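You operate a simulated robot arm through the tools that you are given. There is no shell and no other tool.

Carry out the task below with a simulated robot arm. There is one attempt and no reset: what you move stays moved.

TASK
Put things in order on the free top of the fruit bench. At the end: the clear berry tub stands where the clear short drip cup stood; the brown almond bag from the free top of the fruit bench stands where the clear berry tub stood; the clear short drip cup stands where the clear large bottle stood; the clear large bottle from the free top of the fruit bench is in the blue bucket; whatever was shut is shut again. Leave all else as you found it, and nothing knocked over.

Only the result counts: the job must be done as asked and must still hold three seconds after the hand-in. Knocking over, shifting, dropping, spilling or breaking anything else fails it.

THE ROBOT
A 7-joint arm with a two-finger gripper, fixed in place. Base frame: the origin is on the floor under the middle of its stand, x ahead of it, y to its left, z up; the work surface is at about z = 850. Readings come in mm, degrees, newtons and seconds.
With the tool pointing down near the work surface it reaches from about 340 to 720 mm from the base axis. Its first joint turns from -66.0 to 66.0 degrees. Payload 2.45 kg.
The tool frame sits at the grasp point between the pads (the TCP): z along the fingers, y along the line on which they close. The tips reach 26 mm beyond it. The gripper opens to 96 mm; its body begins 69 mm behind the TCP.
Orientation is that of the tool frame in the base frame, as [roll, pitch, yaw] about the fixed x, y, z axes, in that order (R = Rz(yaw) Ry(pitch) Rx(roll)). With the fingers straight down and closing along the base's y, the tool's x points along the base's -x, its y along +y and its z along -z.

THE INTERFACE
- The arm moves only by the tool apply_moves. Its argument "steps" is a list of rows, each a list of 3 entries, a list of its own where there are three numbers: the turn, a rotation vector about the tool's x, y, z in rad, then the shift along the tool's x, y, z in mm, then the closure, from 0 (fully open) to 1 (shut). In form: [[[ax, ay, az], [dx, dy, dz], grip], ...]. A call has 1 to 20 rows; each row is the pose to reach, as a shift and turn from the pose commanded when the call began, along the tool's axes at that moment. Rows are played at 5 a second. More than 50 mm and 8.6 degrees between two rows, or a gripper value outside its range, and nothing of the call is played. A pose out of reach is approached as far as the arm can. The call stops where the force on the tool passes 40 N (or 10 N more than at its start, if that is more) or the arm is blocked; 0.2 s more then pass. Each finger travels about 50 mm/s and halts on what it meets, pressing with about 27 N; the grip force reading is that of the motor and also rises with nothing between the fingers. The clock runs only during rows and for 0.2 s after the last one: add rows that repeat a pose to give the fingers time. The reply holds the time, the measured pose of the TCP, the force on the tool along the base axes, the opening and the grip force, in the units named above and with some noise, with the torque about the TCP (base axes, N m) and any sound that the robot's microphone picked up.
- Cameras (640 x 400 px; columns grow to the right, rows downward): "scene" is fixed at [167.1, -376.8, 1452.6]; the picture's right is [0.81, -0.59, 0.00], its down [-0.28, -0.37, -0.89] and it looks along [0.52, 0.71, -0.46] (base axes); focal length 214 px, centre (320, 200). "wrist" rides on the gripper at [82, 3, -98] in the tool frame; the picture's right is [-0.04, 1.00, 0.00], its down [-0.73, -0.03, -0.68] and it looks along [-0.68, -0.03, 0.73] (tool axes); focal length 256 px, centre (320, 200). There is no depth. A picture from a camera that has moved, and an enlarged one, comes with that camera's place and axes in the base frame and with its lens. The place of the scene camera against the robot may be out by one fixed shift of up to 25 mm in any direction.
- capture(camera): a new picture of that camera. It takes no simulated time.
- enlarge(camera, box): a new picture of the part [left, top, right, bottom] of that camera's present view, enlarged. It takes no simulated time.
- hand_in(): hands the job in; it is judged then, once.

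Places have to be worked out from the pictures, the camera data and where the tool is seen. Open the gripper and draw the arm clear of the work before you hand the job in, unless the task says otherwise.

The tools are called after "Call:" as name(argument=value, ...) on one line, values as JSON. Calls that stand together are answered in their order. apply_moves: Moves the arm, as the interface text tells. Its arguments: {"type":"object","properties":{"steps":{"type":"array","items":{"type":"array"}}},"required":["steps"]} The other tools are called the same way: capture (camera) takes a picture; enlarge (camera, box) takes an enlarged picture of a part of a camera's view; hand_in () hands the job in.

At the start:

```text
time_s: 0.0
eef_pos: [351.5, 204.5, 1321.8]
tool_rot: [-180.0, 0.0, 179.9]
wrist_force: [-0.7, 0.0, 0.1]
ft_torque: [-0.01, 0.01, -0.01]
finger_gap: 96.0
grasp_force: 0.1
```

scene: 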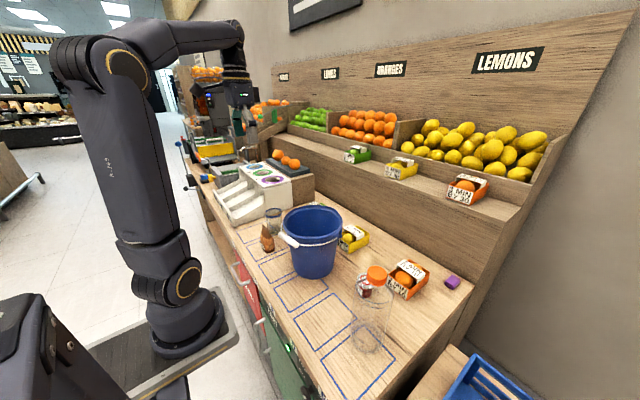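
wrist: 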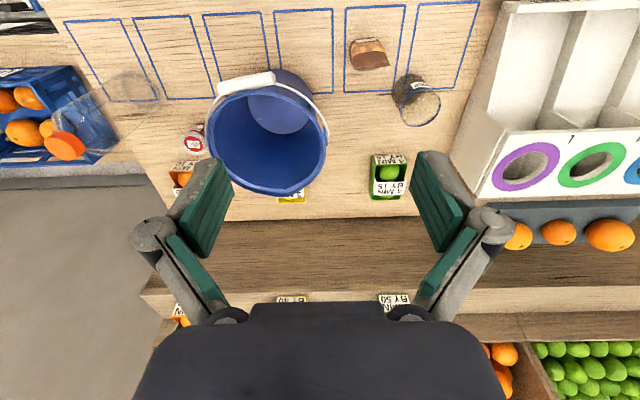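

I begin by looking more closely at the bench in both views to identify the objects and their places.

Call:
enlarge(camera="scene", box=[200, 170, 480, 400])

Call:
enlarge(camera="wrist", box=[60, 0, 480, 220])

Call:
enlarge(camera="scene", box=[220, 180, 340, 280])

```text
1.74 times, centred on (340, 285) of scene
camera zoom: at [167.1, -376.8, 1452.6], right [0.81, -0.59, 0.0], down [-0.28, -0.37, -0.89], along [0.52, 0.71, -0.46], focal length 373 px, centre (285, 52)
```

zoom: 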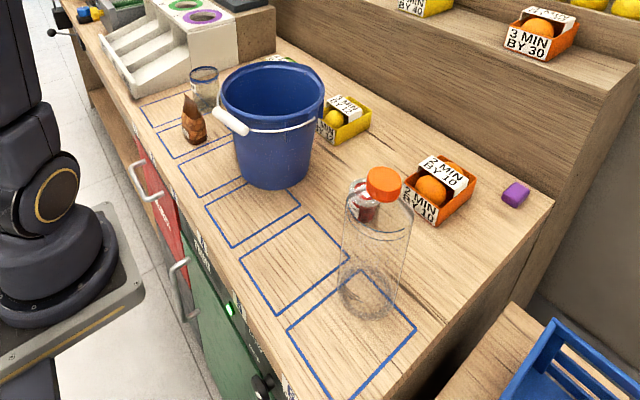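

```text
1.52 times, centred on (270, 110) of wrist
camera zoom: at [268.7, 207.6, 1419.9], right [0.04, 1.0, 0.0], down [0.73, -0.03, 0.68], along [0.68, -0.03, -0.73], focal length 390 px, centre (396, 337)
```

zoom: 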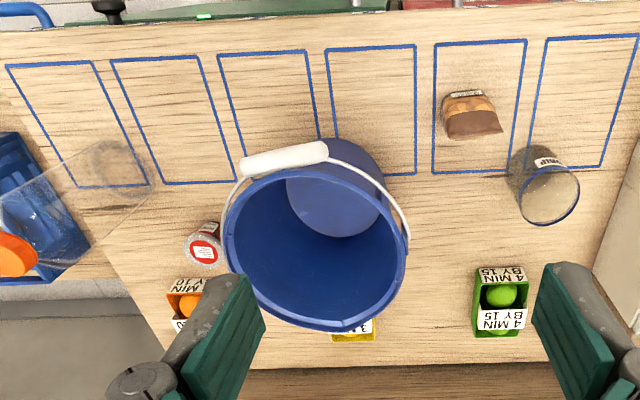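

```text
4.00 times, centred on (280, 230) of scene
camera zoom: at [167.1, -376.8, 1452.6], right [0.81, -0.59, 0.0], down [-0.28, -0.37, -0.89], along [0.52, 0.71, -0.46], focal length 858 px, centre (480, 80)
```

zoom: 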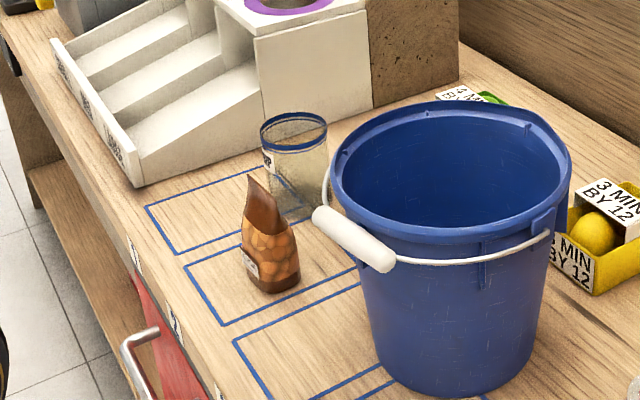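

The bottle, almond bag and drip-labelled cup are visible, but no berry tub is certain yet; there are also doors under the bench. I zoom in on the small jar, the doors and the surroundings.

Call:
enlarge(camera="scene", box=[330, 250, 470, 360])

Call:
enlarge(camera="scene", box=[200, 240, 340, 400])

Call:
enlarge(camera="scene", box=[160, 60, 340, 220])

Call:
enlarge(camera="wrist", box=[160, 100, 260, 200])

Call:
enlarge(camera="wrist", box=[340, 20, 480, 140])

Call:
enlarge(camera="wrist", box=[0, 0, 200, 180])

```text
3.64 times, centred on (400, 305) of scene
camera zoom: at [167.1, -376.8, 1452.6], right [0.81, -0.59, 0.0], down [-0.28, -0.37, -0.89], along [0.52, 0.71, -0.46], focal length 780 px, centre (29, -182)
```

zoom: 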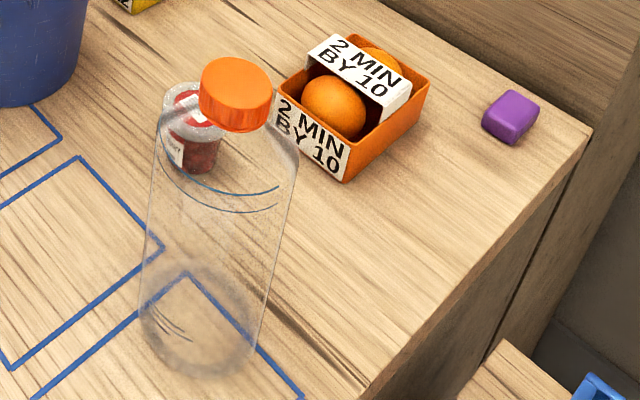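

```text
2.50 times, centred on (270, 320) of scene
camera zoom: at [167.1, -376.8, 1452.6], right [0.81, -0.59, 0.0], down [-0.28, -0.37, -0.89], along [0.52, 0.71, -0.46], focal length 536 px, centre (445, -100)
```

zoom: 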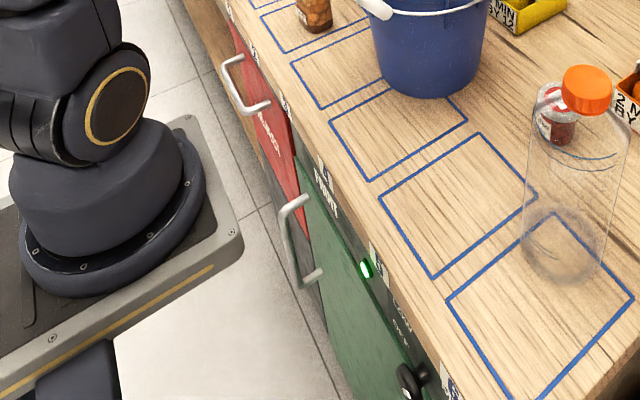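

```text
2.50 times, centred on (250, 140) of scene
camera zoom: at [167.1, -376.8, 1452.6], right [0.81, -0.59, 0.0], down [-0.28, -0.37, -0.89], along [0.52, 0.71, -0.46], focal length 536 px, centre (495, 350)
```

zoom: 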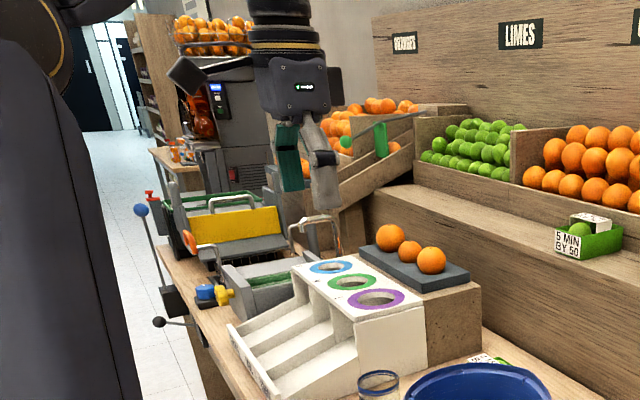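

```text
4.00 times, centred on (210, 150) of wrist
camera zoom: at [268.7, 207.6, 1419.9], right [0.04, 1.0, 0.0], down [0.73, -0.03, 0.68], along [0.68, -0.03, -0.73], focal length 1024 px, centre (760, 400)
```

zoom: 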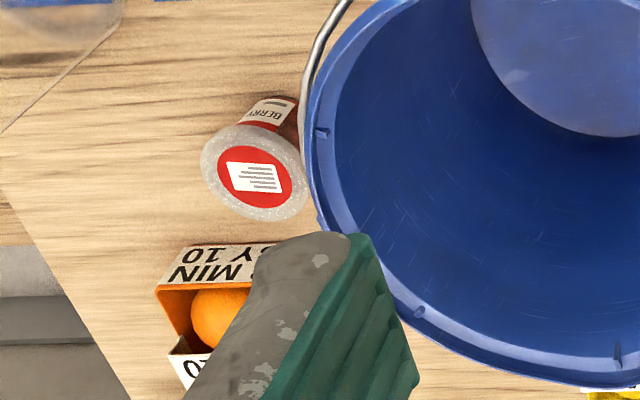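

```text
3.33 times, centred on (410, 80) of wrist
camera zoom: at [268.7, 207.6, 1419.9], right [0.04, 1.0, 0.0], down [0.73, -0.03, 0.68], along [0.68, -0.03, -0.73], focal length 853 px, centre (20, 600)
```

zoom: 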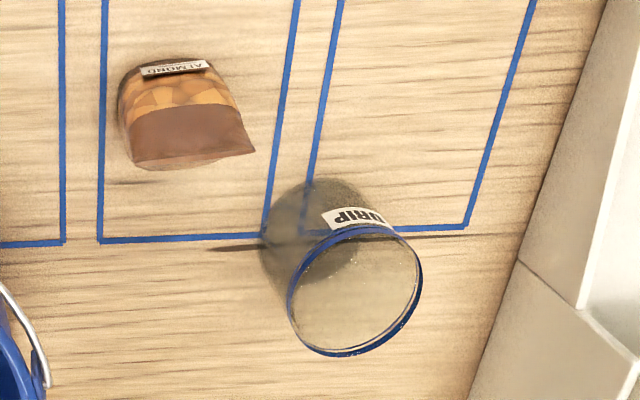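

```text
2.22 times, centred on (100, 90) of wrist
camera zoom: at [268.7, 207.6, 1419.9], right [0.04, 1.0, 0.0], down [0.73, -0.03, 0.68], along [0.68, -0.03, -0.73], focal length 569 px, centre (809, 444)
```

zoom: 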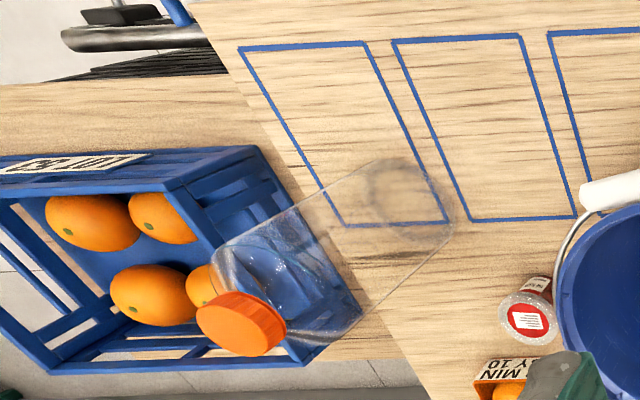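

The berry tub is the small red-lidded tub to the right of the bucket, and everything needed is on the top. From the pictures I estimate bottle ≈(448,-193), tub ≈(556,-95), bucket ≈(495,105), cup ≈(482,391) and bag ≈(392,295). I move high over the bench toward the bottle to refine these.

Call:
apply_moves(steps=[[[0, 0, 0], [0, -40, 0], 0], [[0, 0, 0], [0, -80, 0], 0], [[0, 0, 0], [0, -120, 0], 0], [[0, 0, 0], [0, -160, 0], 0], [[0, 0, 0], [0, -200, 0], 0]])

Call:
capture(camera="wrist")

Call:
apply_moves(steps=[[[0, 0, 0], [0, -40, 0], 0], [[0, 0, 0], [0, -80, 0], 0], [[0, 0, 0], [0, -120, 0], 0], [[0, 0, 0], [0, -160, 0], 0], [[0, 0, 0], [0, -190, 0], 0]])

Call:
capture(camera="wrist")

Call:
capture(camera="scene")

```text
time_s: 1.2
eef_pos: [351.5, 4.4, 1323.6]
tool_rot: [-180.0, 0.0, -180.0]
wrist_force: [0.2, 0.0, -0.6]
ft_torque: [0.04, -0.02, -0.01]
finger_gap: 96.2
grasp_force: 0.1
```

```text
taken
camera wrist: at [269.1, 7.0, 1420.9], right [0.04, 1.0, 0.0], down [0.73, -0.03, 0.68], along [0.68, -0.03, -0.73], focal length 256 px, centre (320, 200)
```

wrist: 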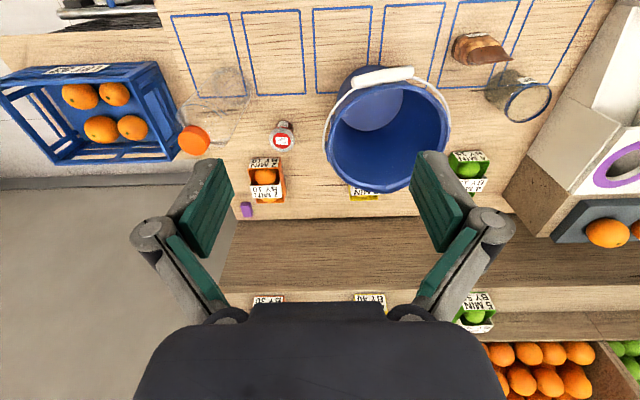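

```text
time_s: 2.4
eef_pos: [352.1, -184.8, 1321.1]
tool_rot: [-180.0, 0.0, -179.9]
wrist_force: [0.3, -0.6, 1.1]
ft_torque: [0.0, 0.01, -0.01]
finger_gap: 96.1
grasp_force: 0.0
```

```text
taken
camera wrist: at [268.7, -183.1, 1418.5], right [0.04, 1.0, 0.0], down [0.73, -0.03, 0.68], along [0.68, -0.03, -0.73], focal length 256 px, centre (320, 200)
```

wrist: 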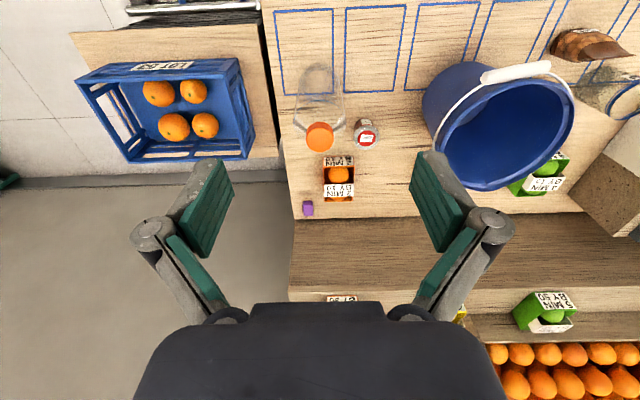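

```text
taken
```

scene: 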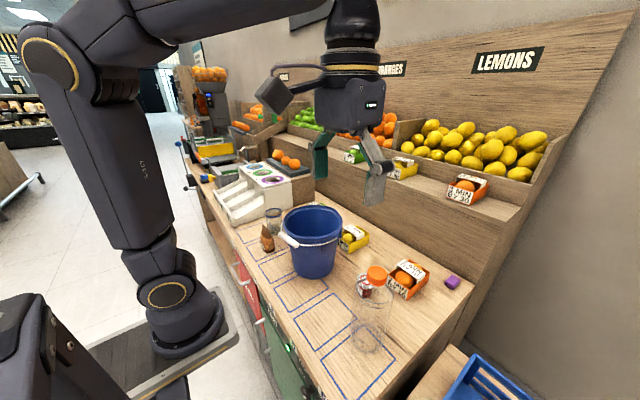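

The bottle now sits nearly straight ahead in the wrist view. I enlarge it and the tub for measurement.

Call:
enlarge(camera="wrist", box=[260, 0, 420, 220])

Call:
enlarge(camera="wrist", box=[400, 20, 640, 200])

```text
1.82 times, centred on (340, 110) of wrist
camera zoom: at [268.7, -183.1, 1418.5], right [0.04, 1.0, 0.0], down [0.73, -0.03, 0.68], along [0.68, -0.03, -0.73], focal length 465 px, centre (284, 364)
```

zoom: 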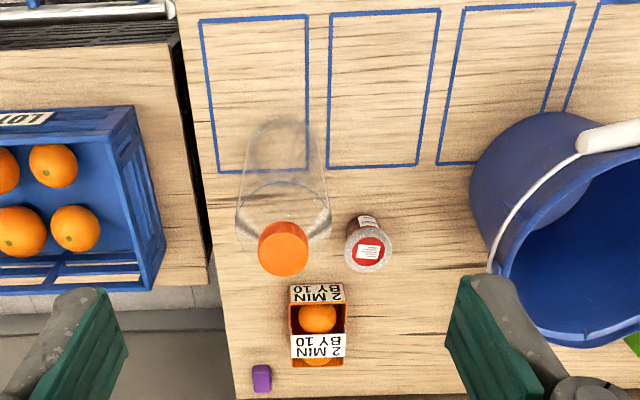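

```text
2.22 times, centred on (520, 110) of wrist
camera zoom: at [268.7, -183.1, 1418.5], right [0.04, 1.0, 0.0], down [0.73, -0.03, 0.68], along [0.68, -0.03, -0.73], focal length 569 px, centre (-124, 400)
```

zoom: 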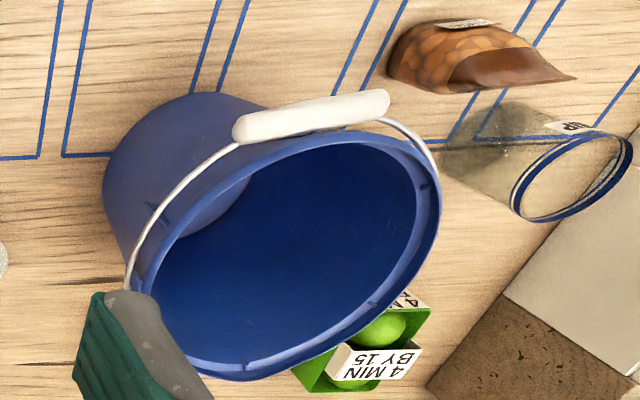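

Bottle base ≈(453,-191), cap top z≈1085. I move 100 mm forward for a second viewpoint to pin its x.

Call:
apply_moves(steps=[[[0, 0, 0], [-40, 0, 0], 0], [[0, 0, 0], [-80, 0, 0], 0], [[0, 0, 0], [-100, -6, 0], 0], [[0, 0, 0], [-100, -6, 0], 0]])

Call:
capture(camera="wrist")

Call:
enlarge(camera="wrist", box=[240, 0, 420, 160])

```text
time_s: 3.4
eef_pos: [452.6, -190.4, 1322.0]
tool_rot: [-180.0, 0.0, -179.9]
wrist_force: [0.2, 0.4, 0.0]
ft_torque: [0.02, 0.0, -0.01]
finger_gap: 95.9
grasp_force: 0.0
```

```text
taken
camera wrist: at [369.7, -188.0, 1419.7], right [0.04, 1.0, 0.0], down [0.73, -0.03, 0.68], along [0.68, -0.03, -0.73], focal length 256 px, centre (320, 200)
```

wrist: 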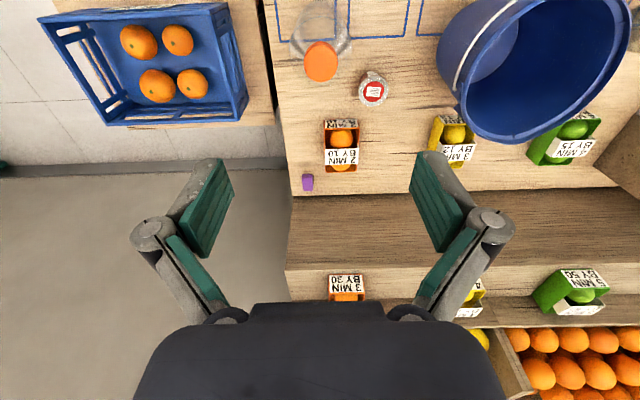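

```text
2.50 times, centred on (330, 80) of wrist
camera zoom: at [369.7, -188.0, 1419.7], right [0.04, 1.0, 0.0], down [0.73, -0.03, 0.68], along [0.68, -0.03, -0.73], focal length 640 px, centre (295, 500)
```

zoom: 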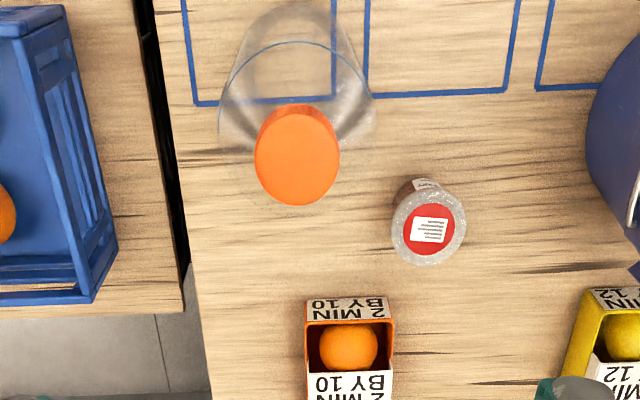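

The second view puts the bottle's cap at about (463,-191), top z≈1072, diameter ≈42 mm. I move above it and descend to z≈1150 before checking alignment.

Call:
apply_moves(steps=[[[0, 0, 0], [-10, -1, 40], 0], [[0, 0, 0], [-10, -1, 80], 0], [[0, 0, 0], [-10, -1, 120], 0], [[0, 0, 0], [-10, -1, 160], 0], [[0, 0, 0], [-10, -1, 170], 0], [[0, 0, 0], [-10, -1, 170], 0]])

Call:
capture(camera="wrist")

Call:
capture(camera="scene")

```text
time_s: 4.8
eef_pos: [461.7, -192.3, 1151.9]
tool_rot: [180.0, 0.0, 180.0]
wrist_force: [0.9, -0.2, -0.2]
ft_torque: [0.0, -0.02, 0.03]
finger_gap: 96.0
grasp_force: 0.1
```

```text
taken
camera wrist: at [379.2, -189.4, 1249.2], right [0.04, 1.0, 0.0], down [0.73, -0.03, 0.68], along [0.68, -0.03, -0.73], focal length 256 px, centre (320, 200)
```

wrist: 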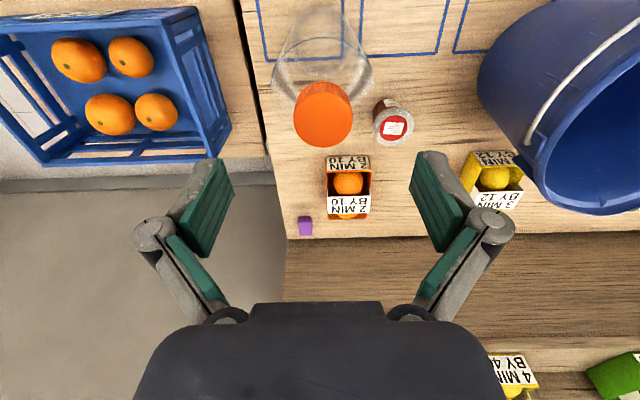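

```text
taken
```

scene: 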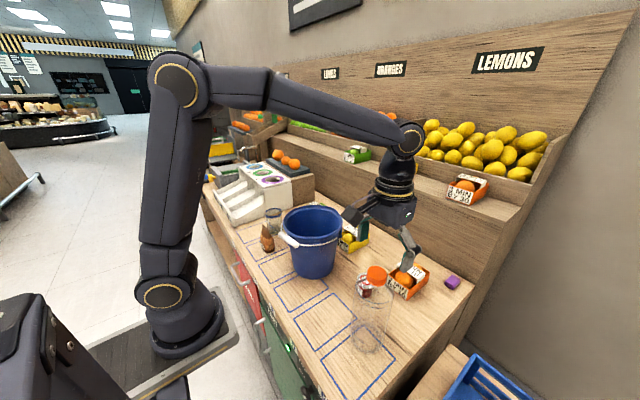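

The cap centre projects to (462,-191), right under the tool. I descend to TCP z≈1074, so the tips just span the cap, and look again before closing.

Call:
apply_moves(steps=[[[0, 0, 0], [0, 0, 25], 0], [[0, 0, 0], [0, 1, 50], 0], [[0, 0, 0], [0, 1, 70], 0], [[0, 0, 0], [0, 1, 78], 0], [[0, 0, 0], [0, 1, 78], 0]])

Call:
capture(camera="wrist")

Call:
enlarge(camera="scene", box=[320, 200, 460, 360])

```text
time_s: 6.0
eef_pos: [461.4, -191.8, 1072.9]
tool_rot: [-179.9, 0.0, 180.0]
wrist_force: [0.4, 0.1, 0.2]
ft_torque: [-0.02, 0.0, -0.03]
finger_gap: 95.9
grasp_force: 0.0
```

```text
taken
camera wrist: at [378.9, -188.4, 1171.6], right [0.04, 1.0, 0.0], down [0.73, -0.03, 0.68], along [0.68, -0.03, -0.73], focal length 256 px, centre (320, 200)
```

wrist: 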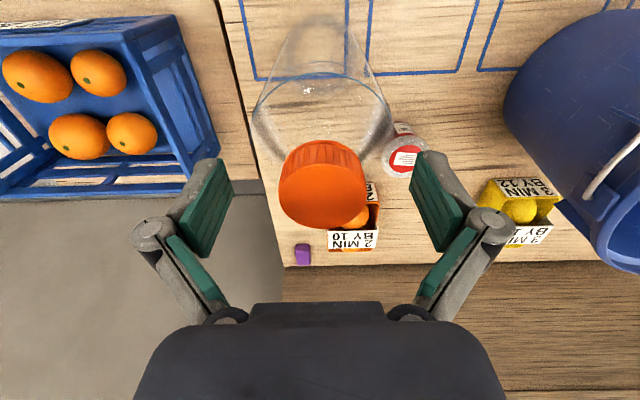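

```text
2.50 times, centred on (390, 280) of scene
camera zoom: at [167.1, -376.8, 1452.6], right [0.81, -0.59, 0.0], down [-0.28, -0.37, -0.89], along [0.52, 0.71, -0.46], focal length 536 px, centre (145, 0)
```

zoom: 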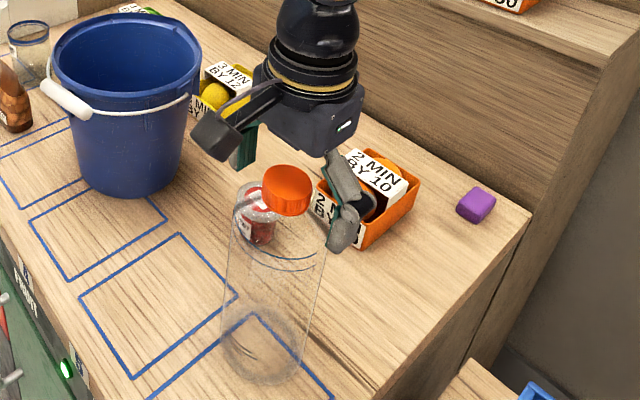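

The cap top sits at the TCP point in the wrist view (about (461.5,-190.5)), so alignment is good. I close on the cap.

Call:
apply_moves(steps=[[[0, 0, 0], [0, 1, 1], 0.5], [[0, 0, 0], [0, 1, 1], 1], [[0, 0, 0], [0, 1, 1], 1], [[0, 0, 0], [0, 1, 1], 1], [[0, 0, 0], [0, 1, 1], 1], [[0, 0, 0], [0, 1, 1], 1]])

Call:
capture(camera="wrist")

```text
time_s: 7.5
eef_pos: [463.0, -190.7, 1078.3]
tool_rot: [-179.7, 0.7, -179.9]
wrist_force: [-2.5, 3.9, 29.8]
ft_torque: [0.19, 0.03, 0.0]
finger_gap: 50.4
grasp_force: 27.1
stopped in row 6: the force on the tool passed its limit at 41 N (the readings are from after the stop); the commanded pose is now the measured one
```

```text
taken
camera wrist: at [379.6, -187.7, 1174.8], right [0.04, 1.0, 0.0], down [0.73, -0.03, 0.69], along [0.69, -0.03, -0.73], focal length 256 px, centre (320, 200)
```

wrist: 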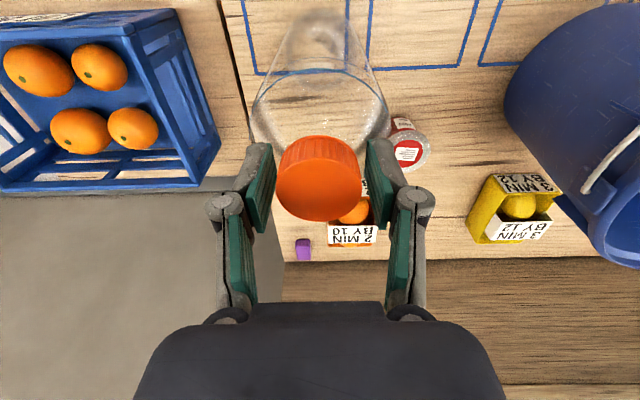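

The fingertips were wedging on the bottle's shoulder just below the cap. I open again, raise about 5 mm and re-grip only the cap.

Call:
apply_moves(steps=[[[0, 0, 0], [0, 0, 0], 0.4], [[0, 0, 0], [0, 0, -1], 0.3], [[0, 0, 0], [0, 0, -5], 0.2], [[0, 0, 0], [0, 0, -5], 0.2]])

Call:
enlarge(camera="scene", box=[330, 220, 430, 370])

Call:
capture(camera="wrist")

```text
time_s: 8.6
eef_pos: [462.0, -190.6, 1079.7]
tool_rot: [-179.9, 0.3, -179.9]
wrist_force: [0.7, -0.1, -0.8]
ft_torque: [0.01, 0.01, 0.0]
finger_gap: 77.0
grasp_force: 0.1
```

```text
2.67 times, centred on (380, 295) of scene
camera zoom: at [167.1, -376.8, 1452.6], right [0.81, -0.59, 0.0], down [-0.28, -0.37, -0.89], along [0.52, 0.71, -0.46], focal length 572 px, centre (160, -53)
```

zoom: 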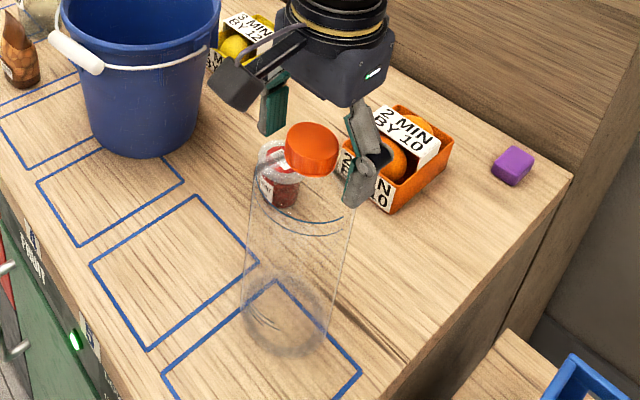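

```text
taken
camera wrist: at [379.1, -187.5, 1177.0], right [0.04, 1.0, 0.0], down [0.73, -0.03, 0.68], along [0.68, -0.03, -0.73], focal length 256 px, centre (320, 200)
```

wrist: 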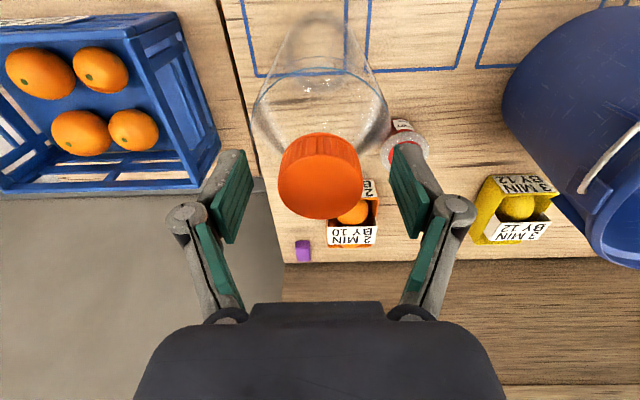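

The bottle still stands in place. I raise another 4 mm (tips ≈1058) and close on the cap.

Call:
apply_moves(steps=[[[0, 0, 0], [0, 0, -4], 0.2], [[0, 0, 0], [0, 0, -4], 0.4], [[0, 0, 0], [0, 0, -4], 0.7], [[0, 0, 0], [0, 0, -4], 0.8], [[0, 0, 0], [0, 0, -4], 0.8], [[0, 0, 0], [0, 0, -4], 0.8]])

Call:
capture(camera="wrist")

```text
time_s: 9.9
eef_pos: [463.3, -191.1, 1083.5]
tool_rot: [-179.8, 0.5, 180.0]
wrist_force: [-0.4, 1.1, 18.5]
ft_torque: [0.16, 0.03, 0.01]
finger_gap: 38.8
grasp_force: 26.8
```

```text
taken
camera wrist: at [379.1, -187.3, 1181.9], right [0.04, 1.0, 0.0], down [0.73, -0.03, 0.68], along [0.68, -0.03, -0.73], focal length 256 px, centre (320, 200)
```

wrist: 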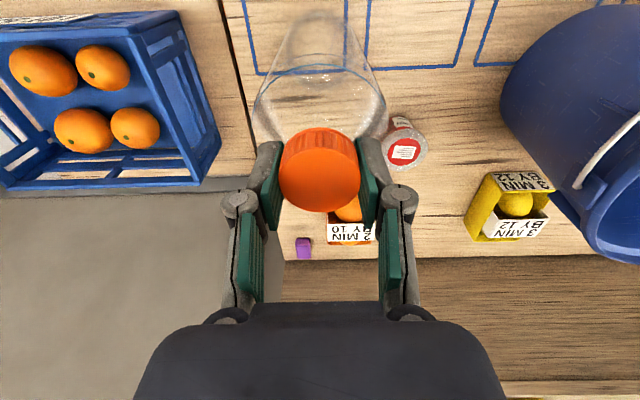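

The gap stopped at 38.8 mm with a firm grip; some upward force remains from the shoulder. I lift gently 30 mm and check that the bottle comes along.

Call:
apply_moves(steps=[[[0, 0, 0], [0, 0, -3], 0.9], [[0, 0, 0], [0, 0, -6], 0.9], [[0, 0, 0], [0, 0, -12], 0.9], [[0, 0, 0], [0, 0, -20], 0.9], [[0, 0, 0], [0, 0, -30], 0.9], [[0, 0, 0], [0, 0, -30], 0.9]])

Call:
capture(camera="wrist")

Call:
enlarge(camera="scene", box=[330, 220, 430, 370])

```text
time_s: 11.3
eef_pos: [462.7, -189.7, 1113.3]
tool_rot: [-179.8, 0.2, 179.9]
wrist_force: [0.0, 0.1, -0.5]
ft_torque: [0.0, 0.0, -0.02]
finger_gap: 38.6
grasp_force: 26.8
```

```text
taken
camera wrist: at [379.3, -187.6, 1211.8], right [0.04, 1.0, 0.0], down [0.73, -0.03, 0.68], along [0.68, -0.03, -0.73], focal length 256 px, centre (320, 200)
```

wrist: 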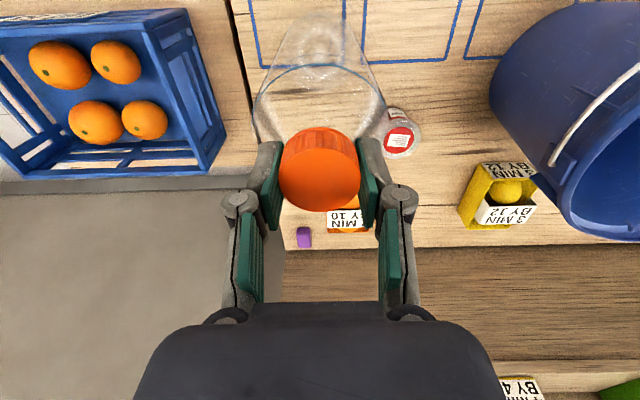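

```text
2.67 times, centred on (380, 295) of scene
camera zoom: at [167.1, -376.8, 1452.6], right [0.81, -0.59, 0.0], down [-0.28, -0.37, -0.89], along [0.52, 0.71, -0.46], focal length 572 px, centre (160, -53)
```

zoom: 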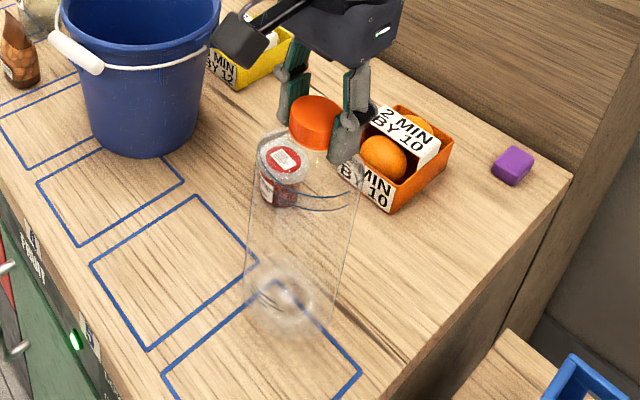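

The bottle is lifted cleanly (it stood at about (462.5,-191)). I raise to z≈1320 so its base clears the bucket rim (~1040), then move partway toward the bucket and look.

Call:
apply_moves(steps=[[[0, 0, 0], [0, 0, -40], 0.9], [[0, 0, 0], [0, 0, -80], 0.9], [[0, 0, 0], [0, 0, -120], 0.9], [[0, 0, 0], [0, 0, -160], 0.9], [[0, 0, 0], [0, 0, -200], 0.9], [[0, 0, 0], [0, 0, -215], 0.9], [[0, 0, 0], [0, 40, -215], 0.9], [[0, 0, 0], [0, 80, -215], 0.9], [[0, 0, 0], [0, 120, -215], 0.9], [[0, 0, 0], [0, 120, -215], 0.9]])

Call:
capture(camera="wrist")

Call:
capture(camera="scene")

```text
time_s: 13.6
eef_pos: [461.5, -68.7, 1328.9]
tool_rot: [-179.9, 0.2, 180.0]
wrist_force: [0.8, 0.8, -0.5]
ft_torque: [-0.01, -0.02, -0.02]
finger_gap: 38.2
grasp_force: 26.8
```

```text
taken
camera wrist: at [378.7, -66.0, 1425.5], right [0.04, 1.0, 0.0], down [0.73, -0.03, 0.68], along [0.68, -0.03, -0.73], focal length 256 px, centre (320, 200)
```

wrist: 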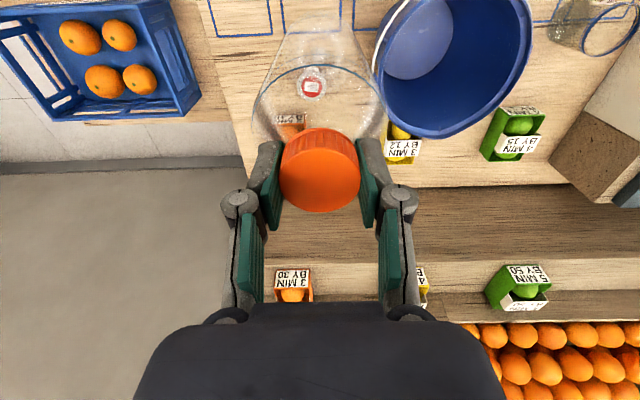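

```text
taken
```

scene: 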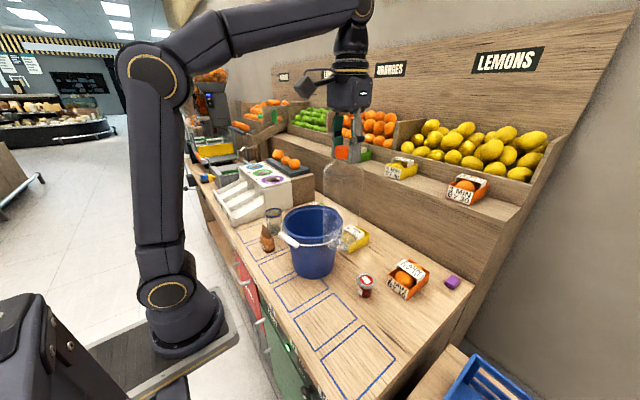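

The bottle's place is now free and the bucket comes into view. I zoom on the bucket to measure its centre and floor.

Call:
enlarge(camera="wrist", box=[360, 0, 560, 150])

Call:
enlarge(camera="scene", box=[260, 190, 400, 310])

```text
2.67 times, centred on (460, 75) of wrist
camera zoom: at [378.7, -66.0, 1425.5], right [0.04, 1.0, 0.0], down [0.73, -0.03, 0.68], along [0.68, -0.03, -0.73], focal length 683 px, centre (-53, 533)
```

zoom: 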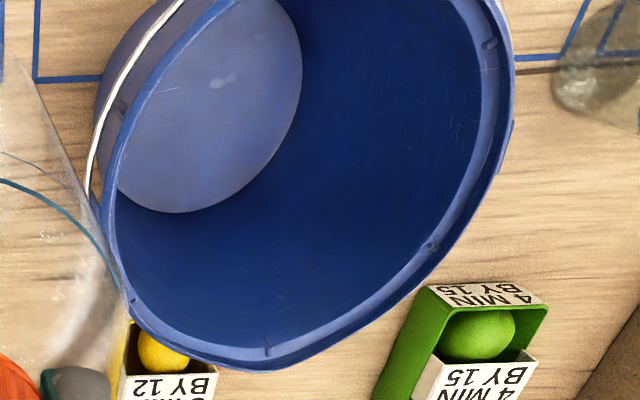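

```text
3.33 times, centred on (330, 250) of scene
camera zoom: at [167.1, -376.8, 1452.6], right [0.81, -0.59, 0.0], down [-0.28, -0.37, -0.89], along [0.52, 0.71, -0.46], focal length 715 px, centre (287, 33)
```

zoom: 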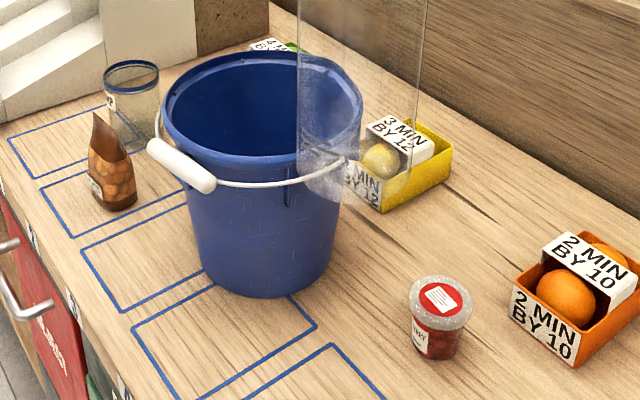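

The bucket is centred at about (500,109) with rim radius ≈100, floor radius ≈75 and rim z≈1035. I carry the bottle over its centre at height.

Call:
apply_moves(steps=[[[0, 0, 0], [-7, 35, 0], 0.9], [[0, 0, 0], [-14, 70, 0], 0.9], [[0, 0, 0], [-22, 105, 0], 0.9], [[0, 0, 0], [-29, 140, 0], 0.9], [[0, 0, 0], [-36, 177, 0], 0.9], [[0, 0, 0], [-36, 177, 0], 0.9], [[0, 0, 0], [-36, 177, 0], 0.9]])

Call:
capture(camera="wrist")

Call:
capture(camera="scene")

```text
time_s: 15.2
eef_pos: [498.2, 107.2, 1328.5]
tool_rot: [-179.9, 0.4, -180.0]
wrist_force: [0.4, 0.0, -0.1]
ft_torque: [-0.02, 0.0, 0.03]
finger_gap: 38.5
grasp_force: 27.0
```

```text
taken
camera wrist: at [413.9, 110.1, 1426.3], right [0.04, 1.0, 0.0], down [0.73, -0.03, 0.68], along [0.68, -0.03, -0.73], focal length 256 px, centre (320, 200)
```

wrist: 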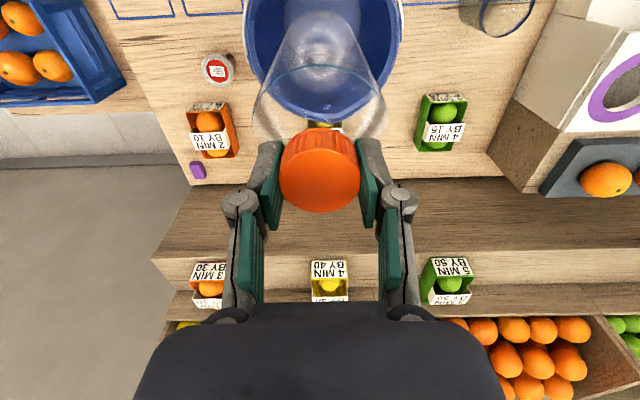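

```text
taken
```

scene: 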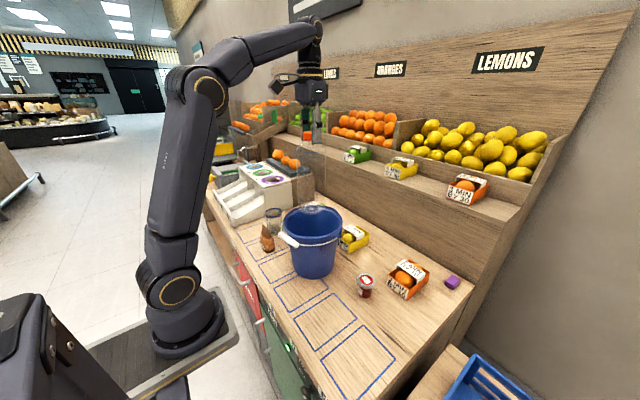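

Wrist view shows the bottle centred over the bucket (rim cols 243–402, bottle at 320). I lower it into the bucket, first to about 40 mm above the floor.

Call:
apply_moves(steps=[[[0, 0, 0], [-3, 2, 30], 0.9], [[0, 0, 0], [-3, 2, 60], 0.9], [[0, 0, 0], [-3, 2, 90], 0.9], [[0, 0, 0], [-3, 2, 120], 0.9], [[0, 0, 0], [-3, 2, 150], 0.9], [[0, 0, 0], [-3, 2, 180], 0.9], [[0, 0, 0], [-3, 2, 200], 0.9], [[0, 0, 0], [-3, 2, 200], 0.9]])

Call:
capture(camera="wrist")

Call:
enlarge(camera="scene", box=[240, 130, 400, 290])

```text
time_s: 16.9
eef_pos: [502.4, 108.0, 1128.4]
tool_rot: [-179.9, 0.2, -180.0]
wrist_force: [-0.8, -1.1, -1.3]
ft_torque: [-0.01, -0.04, 0.0]
finger_gap: 38.6
grasp_force: 27.2
```

```text
taken
camera wrist: at [418.3, 110.8, 1226.4], right [0.04, 1.0, 0.0], down [0.73, -0.03, 0.68], along [0.68, -0.03, -0.73], focal length 256 px, centre (320, 200)
```

wrist: 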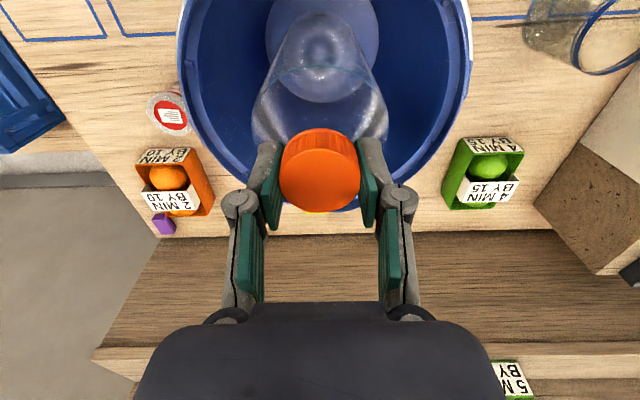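

```text
2.50 times, centred on (320, 210) of scene
camera zoom: at [167.1, -376.8, 1452.6], right [0.81, -0.59, 0.0], down [-0.28, -0.37, -0.89], along [0.52, 0.71, -0.46], focal length 536 px, centre (320, 175)
```

zoom: 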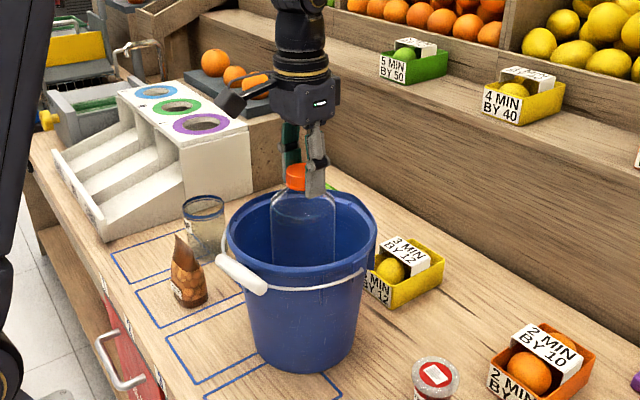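

The bottle is inside the bucket and centred. I lower it slowly the last ~35 mm, watching the force.

Call:
apply_moves(steps=[[[0, 0, 0], [0, 0, 10], 0.9], [[0, 0, 0], [0, 0, 20], 0.9], [[0, 0, 0], [0, 0, 27], 0.9], [[0, 0, 0], [0, 0, 30], 0.9], [[0, 0, 0], [0, 0, 30], 0.9]])

Call:
apply_moves(steps=[[[0, 0, 0], [0, 0, 2], 0.9], [[0, 0, 0], [0, 0, 4], 0.9], [[0, 0, 0], [0, 0, 5], 0.9]])

```text
time_s: 18.1
eef_pos: [502.4, 108.9, 1098.5]
tool_rot: [-179.9, 0.3, -179.9]
wrist_force: [-0.2, 0.6, -0.2]
ft_torque: [0.03, -0.01, 0.0]
finger_gap: 38.6
grasp_force: 27.2
```

```text
time_s: 18.9
eef_pos: [502.4, 108.7, 1093.0]
tool_rot: [-179.9, 0.3, 180.0]
wrist_force: [-0.1, -0.3, -0.7]
ft_torque: [0.03, 0.02, -0.01]
finger_gap: 38.4
grasp_force: 26.6
```

No contact yet at z=1093. I continue down in small steps.

Call:
apply_moves(steps=[[[0, 0, 0], [0, 0, 1.5], 0.9], [[0, 0, 0], [0, 0, 3], 0.9], [[0, 0, 0], [0, 0, 3], 0.9]])

Call:
capture(camera="wrist")

```text
time_s: 19.8
eef_pos: [501.0, 108.4, 1090.6]
tool_rot: [-180.0, 0.2, -180.0]
wrist_force: [-0.7, 0.1, -0.7]
ft_torque: [0.02, -0.01, -0.02]
finger_gap: 38.4
grasp_force: 26.8
```

```text
taken
camera wrist: at [418.1, 111.1, 1187.6], right [0.04, 1.0, 0.0], down [0.73, -0.03, 0.68], along [0.68, -0.03, -0.73], focal length 256 px, centre (320, 200)
```

wrist: 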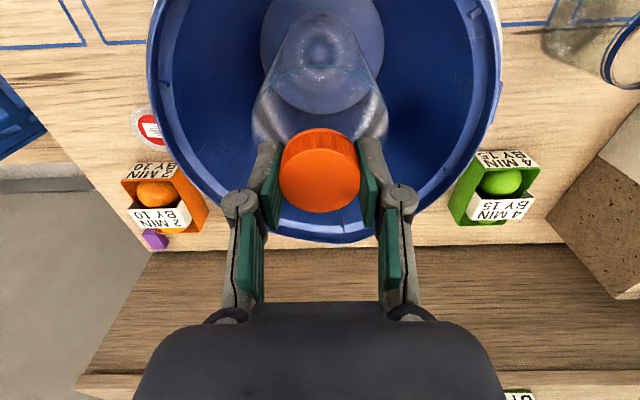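

Call:
apply_moves(steps=[[[0, 0, 0], [0, 0, 1], 0.9], [[0, 0, 0], [0, 0, 2], 0.9], [[0, 0, 0], [0, 0, 2], 0.9]])

Call:
apply_moves(steps=[[[0, 0, 0], [0, 0, 1], 0.9], [[0, 0, 0], [0, 0, 2], 0.9], [[0, 0, 0], [0, 0, 2], 0.9]])

```text
time_s: 20.6
eef_pos: [501.1, 108.6, 1087.8]
tool_rot: [-179.9, 0.4, 180.0]
wrist_force: [-2.9, -0.8, 15.8]
ft_torque: [-0.02, 0.53, 0.02]
finger_gap: 38.4
grasp_force: 27.2
```

```text
time_s: 21.4
eef_pos: [502.1, 108.9, 1088.2]
tool_rot: [-179.9, 0.7, -179.9]
wrist_force: [-2.8, -1.5, 8.7]
ft_torque: [-0.08, 0.31, 0.01]
finger_gap: 38.6
grasp_force: 27.2
stopped in row 3: the force on the tool passed its limit at 41 N (the readings are from after the stop); the commanded pose is now the measured one
```

The bottle now rests on the bucket floor (contact force at z≈1088). I open the fingers to release it and check that it stands before rising.

Call:
apply_moves(steps=[[[0, 0, 0], [0, 0, -0.5], 0.7], [[0, 0, 0], [0, 0, -0.5], 0.5], [[0, 0, 0], [0, 0, -0.5], 0.3], [[0, 0, 0], [0, 0, -0.5], 0.2], [[0, 0, 0], [0, 0, -0.5], 0.2]])

Call:
capture(camera="wrist")

```text
time_s: 22.6
eef_pos: [503.5, 108.9, 1088.3]
tool_rot: [-180.0, 0.6, 180.0]
wrist_force: [0.6, -0.2, 0.2]
ft_torque: [-0.01, 0.04, 0.01]
finger_gap: 76.8
grasp_force: 0.1
```

```text
taken
camera wrist: at [418.8, 111.4, 1185.6], right [0.04, 1.0, 0.0], down [0.73, -0.03, 0.69], along [0.69, -0.03, -0.73], focal length 256 px, centre (320, 200)
```

wrist: 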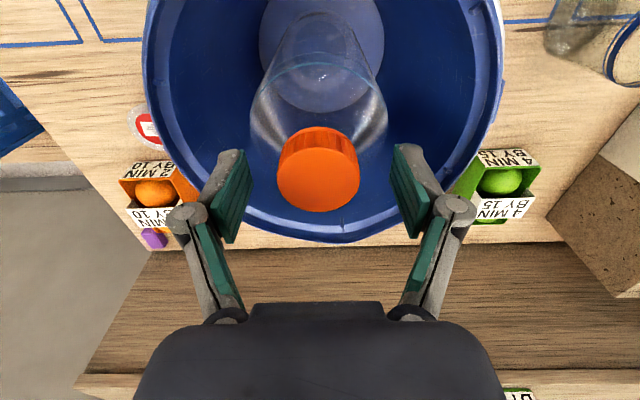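

The bottle stands free in the bucket. I rise straight up, correct the small tilt, then travel toward the drip cup for a closer view.

Call:
apply_moves(steps=[[[0, 0, 0], [0, 0, -20], 0.1], [[0, 0.005, 0], [0, 0, -55], 0], [[0, 0.01, 0], [0, 0, -95], 0], [[0, 0.01, 0], [0, 0, -135], 0], [[0, 0.01, 0], [0, 0, -175], 0], [[0, 0.01, 0], [0, 0, -200], 0], [[0, 0.01, 0], [10, 40, -200], 0], [[0, 0.01, 0], [20, 80, -200], 0], [[0, 0.01, 0], [30, 120, -200], 0], [[0, 0.01, 0], [40, 160, -200], 0], [[0, 0.01, 0], [50, 200, -200], 0], [[0, 0.01, 0], [60, 240, -180], 0], [[0, 0.01, 0], [70, 280, -150], 0], [[0, 0.01, 0], [70, 280, -150], 0]])

Call:
capture(camera="wrist")

Call:
capture(camera="scene")

```text
refused: row 13 steps farther than a row can; nothing moved
```

```text
taken
camera wrist: at [418.8, 111.4, 1185.6], right [0.04, 1.0, 0.0], down [0.73, -0.03, 0.69], along [0.69, -0.03, -0.73], focal length 256 px, centre (320, 200)
```

wrist: 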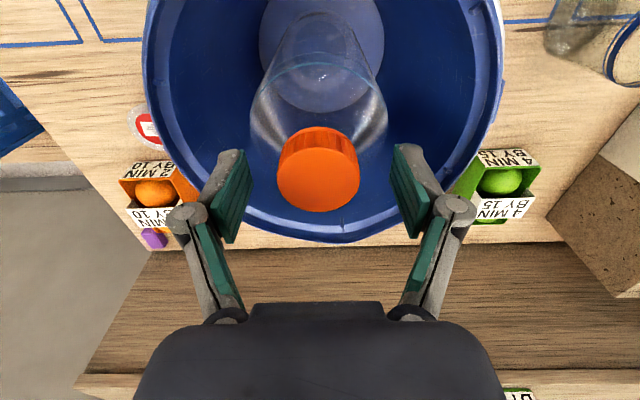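

```text
taken
```

scene: 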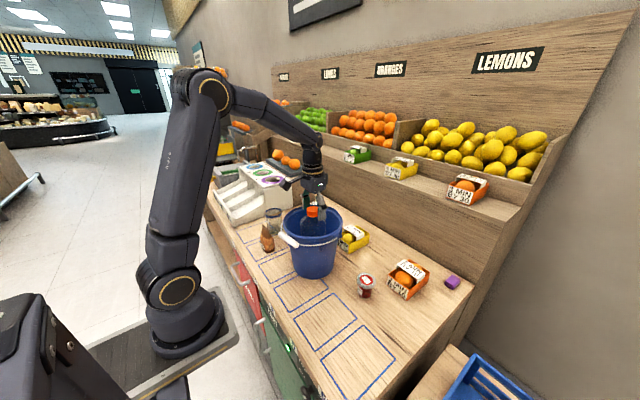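

The call was refused because one row was too long, so nothing moved. I resend it with smaller steps at the end.

Call:
apply_moves(steps=[[[0, 0, 0], [0, 0, -20], 0.1], [[0, 0.005, 0], [0, 0, -55], 0], [[0, 0.01, 0], [0, 0, -95], 0], [[0, 0.01, 0], [0, 0, -135], 0], [[0, 0.01, 0], [0, 0, -175], 0], [[0, 0.01, 0], [0, 0, -200], 0], [[0, 0.01, 0], [10, 40, -200], 0], [[0, 0.01, 0], [20, 80, -200], 0], [[0, 0.01, 0], [30, 120, -200], 0], [[0, 0.01, 0], [40, 160, -200], 0], [[0, 0.01, 0], [50, 200, -200], 0], [[0, 0.01, 0], [60, 240, -190], 0], [[0, 0.01, 0], [70, 280, -175], 0], [[0, 0.01, 0], [70, 280, -150], 0], [[0, 0.01, 0], [70, 280, -150], 0]])

Call:
capture(camera="wrist")

Call:
capture(camera="scene")

```text
time_s: 25.8
eef_pos: [429.8, 389.0, 1237.8]
tool_rot: [179.9, 0.1, 180.0]
wrist_force: [0.2, -0.2, -0.2]
ft_torque: [-0.01, 0.04, 0.02]
finger_gap: 95.7
grasp_force: 0.1
```

```text
taken
camera wrist: at [347.4, 392.0, 1335.7], right [0.04, 1.0, 0.0], down [0.73, -0.03, 0.68], along [0.68, -0.03, -0.73], focal length 256 px, centre (320, 200)
```

wrist: 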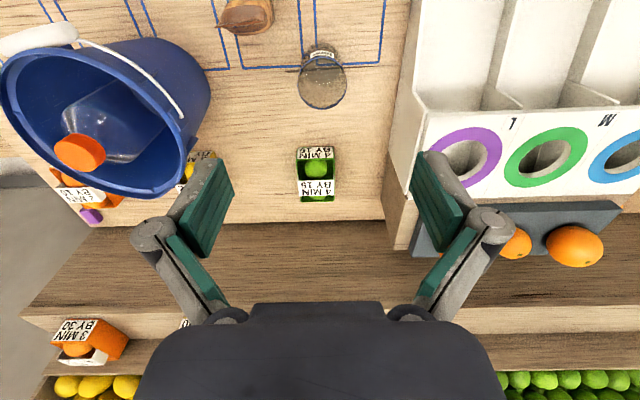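

```text
taken
```

scene: 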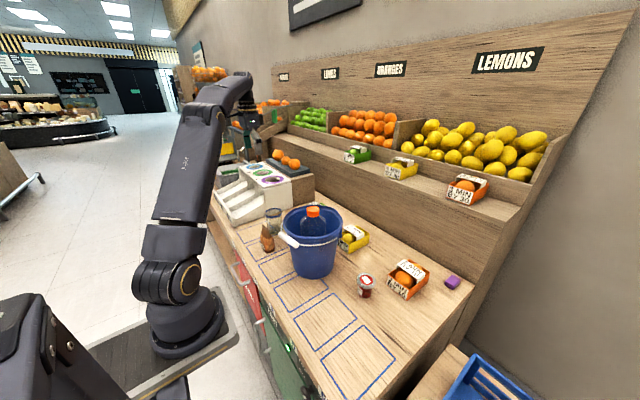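

The bottle stands in the bucket and the cup is now nearly straight ahead of the wrist camera. I zoom in on it and the bag.

Call:
enlarge(camera="wrist", box=[270, 20, 380, 130])

Call:
enlarge(camera="wrist", box=[190, 0, 330, 80])

Call:
enlarge(camera="scene", box=[240, 190, 320, 260])

```text
3.64 times, centred on (325, 75) of wrist
camera zoom: at [347.4, 392.0, 1335.7], right [0.04, 1.0, 0.0], down [0.73, -0.03, 0.68], along [0.68, -0.03, -0.73], focal length 931 px, centre (302, 654)
```

zoom: 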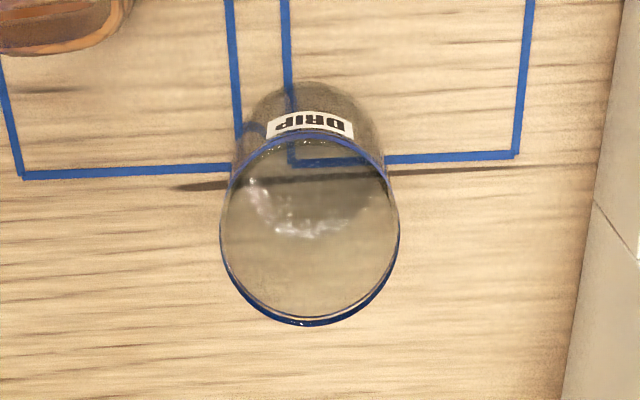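

```text
4.57 times, centred on (260, 40) of wrist
camera zoom: at [347.4, 392.0, 1335.7], right [0.04, 1.0, 0.0], down [0.73, -0.03, 0.68], along [0.68, -0.03, -0.73], focal length 1170 px, centre (594, 931)
```

zoom: 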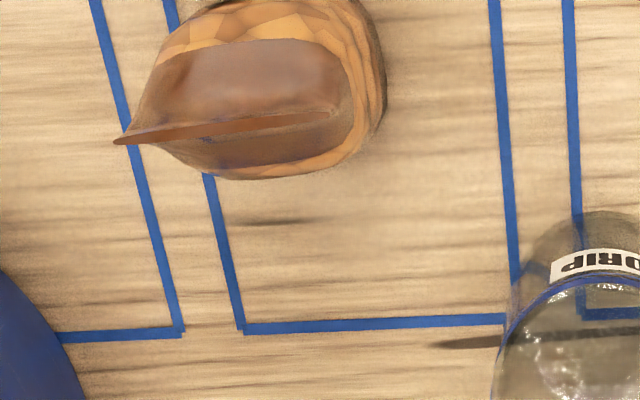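

```text
5.71 times, centred on (280, 225) of scene
camera zoom: at [167.1, -376.8, 1452.6], right [0.81, -0.59, 0.0], down [-0.28, -0.37, -0.89], along [0.52, 0.71, -0.46], focal length 1226 px, centre (549, 57)
```

zoom: 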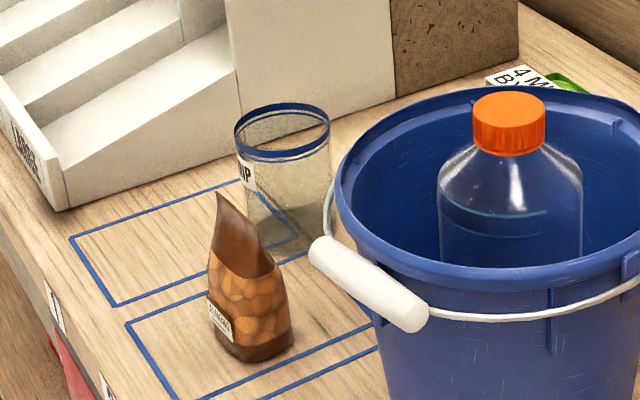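

Cup measures: centre ≈(480,389), base diameter ≈68, rim ≈73, rim z≈945. I move over it and descend to z≈1050 to verify.

Call:
apply_moves(steps=[[[0, 0, 0], [-25, 0, 30], 0], [[0, 0, 0], [-50, 0, 60], 0], [[0, 0, 0], [-50, 0, 100], 0], [[0, 0, 0], [-50, 0, 140], 0], [[0, 0, 0], [-50, 0, 185], 0], [[0, 0, 0], [-50, 0, 185], 0]])

Call:
capture(camera="wrist")

Call:
enlarge(camera="scene", box=[210, 130, 350, 270])

```text
time_s: 27.2
eef_pos: [481.2, 388.1, 1052.9]
tool_rot: [-179.9, 0.0, 179.9]
wrist_force: [0.0, -0.8, 0.3]
ft_torque: [0.06, 0.0, 0.0]
finger_gap: 96.1
grasp_force: 0.0
```

```text
taken
camera wrist: at [397.9, 391.0, 1150.6], right [0.04, 1.0, 0.0], down [0.73, -0.03, 0.68], along [0.68, -0.03, -0.73], focal length 256 px, centre (320, 200)
```

wrist: 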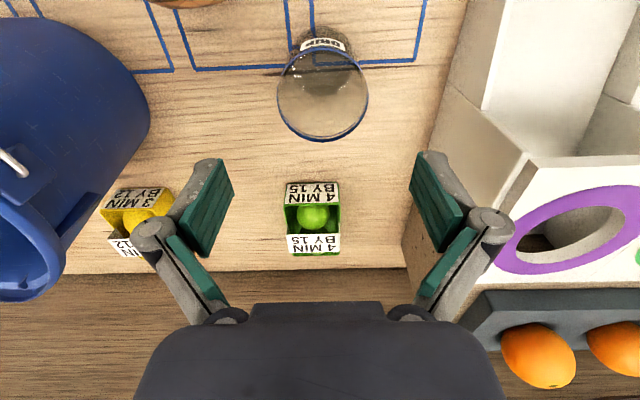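

```text
2.86 times, centred on (280, 200) of scene
camera zoom: at [167.1, -376.8, 1452.6], right [0.81, -0.59, 0.0], down [-0.28, -0.37, -0.89], along [0.52, 0.71, -0.46], focal length 613 px, centre (434, 200)
```

zoom: 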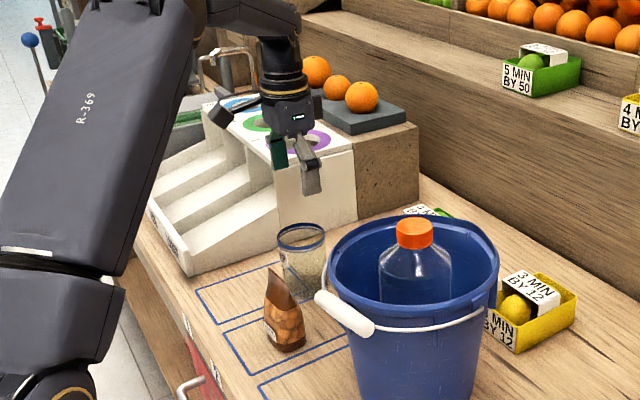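

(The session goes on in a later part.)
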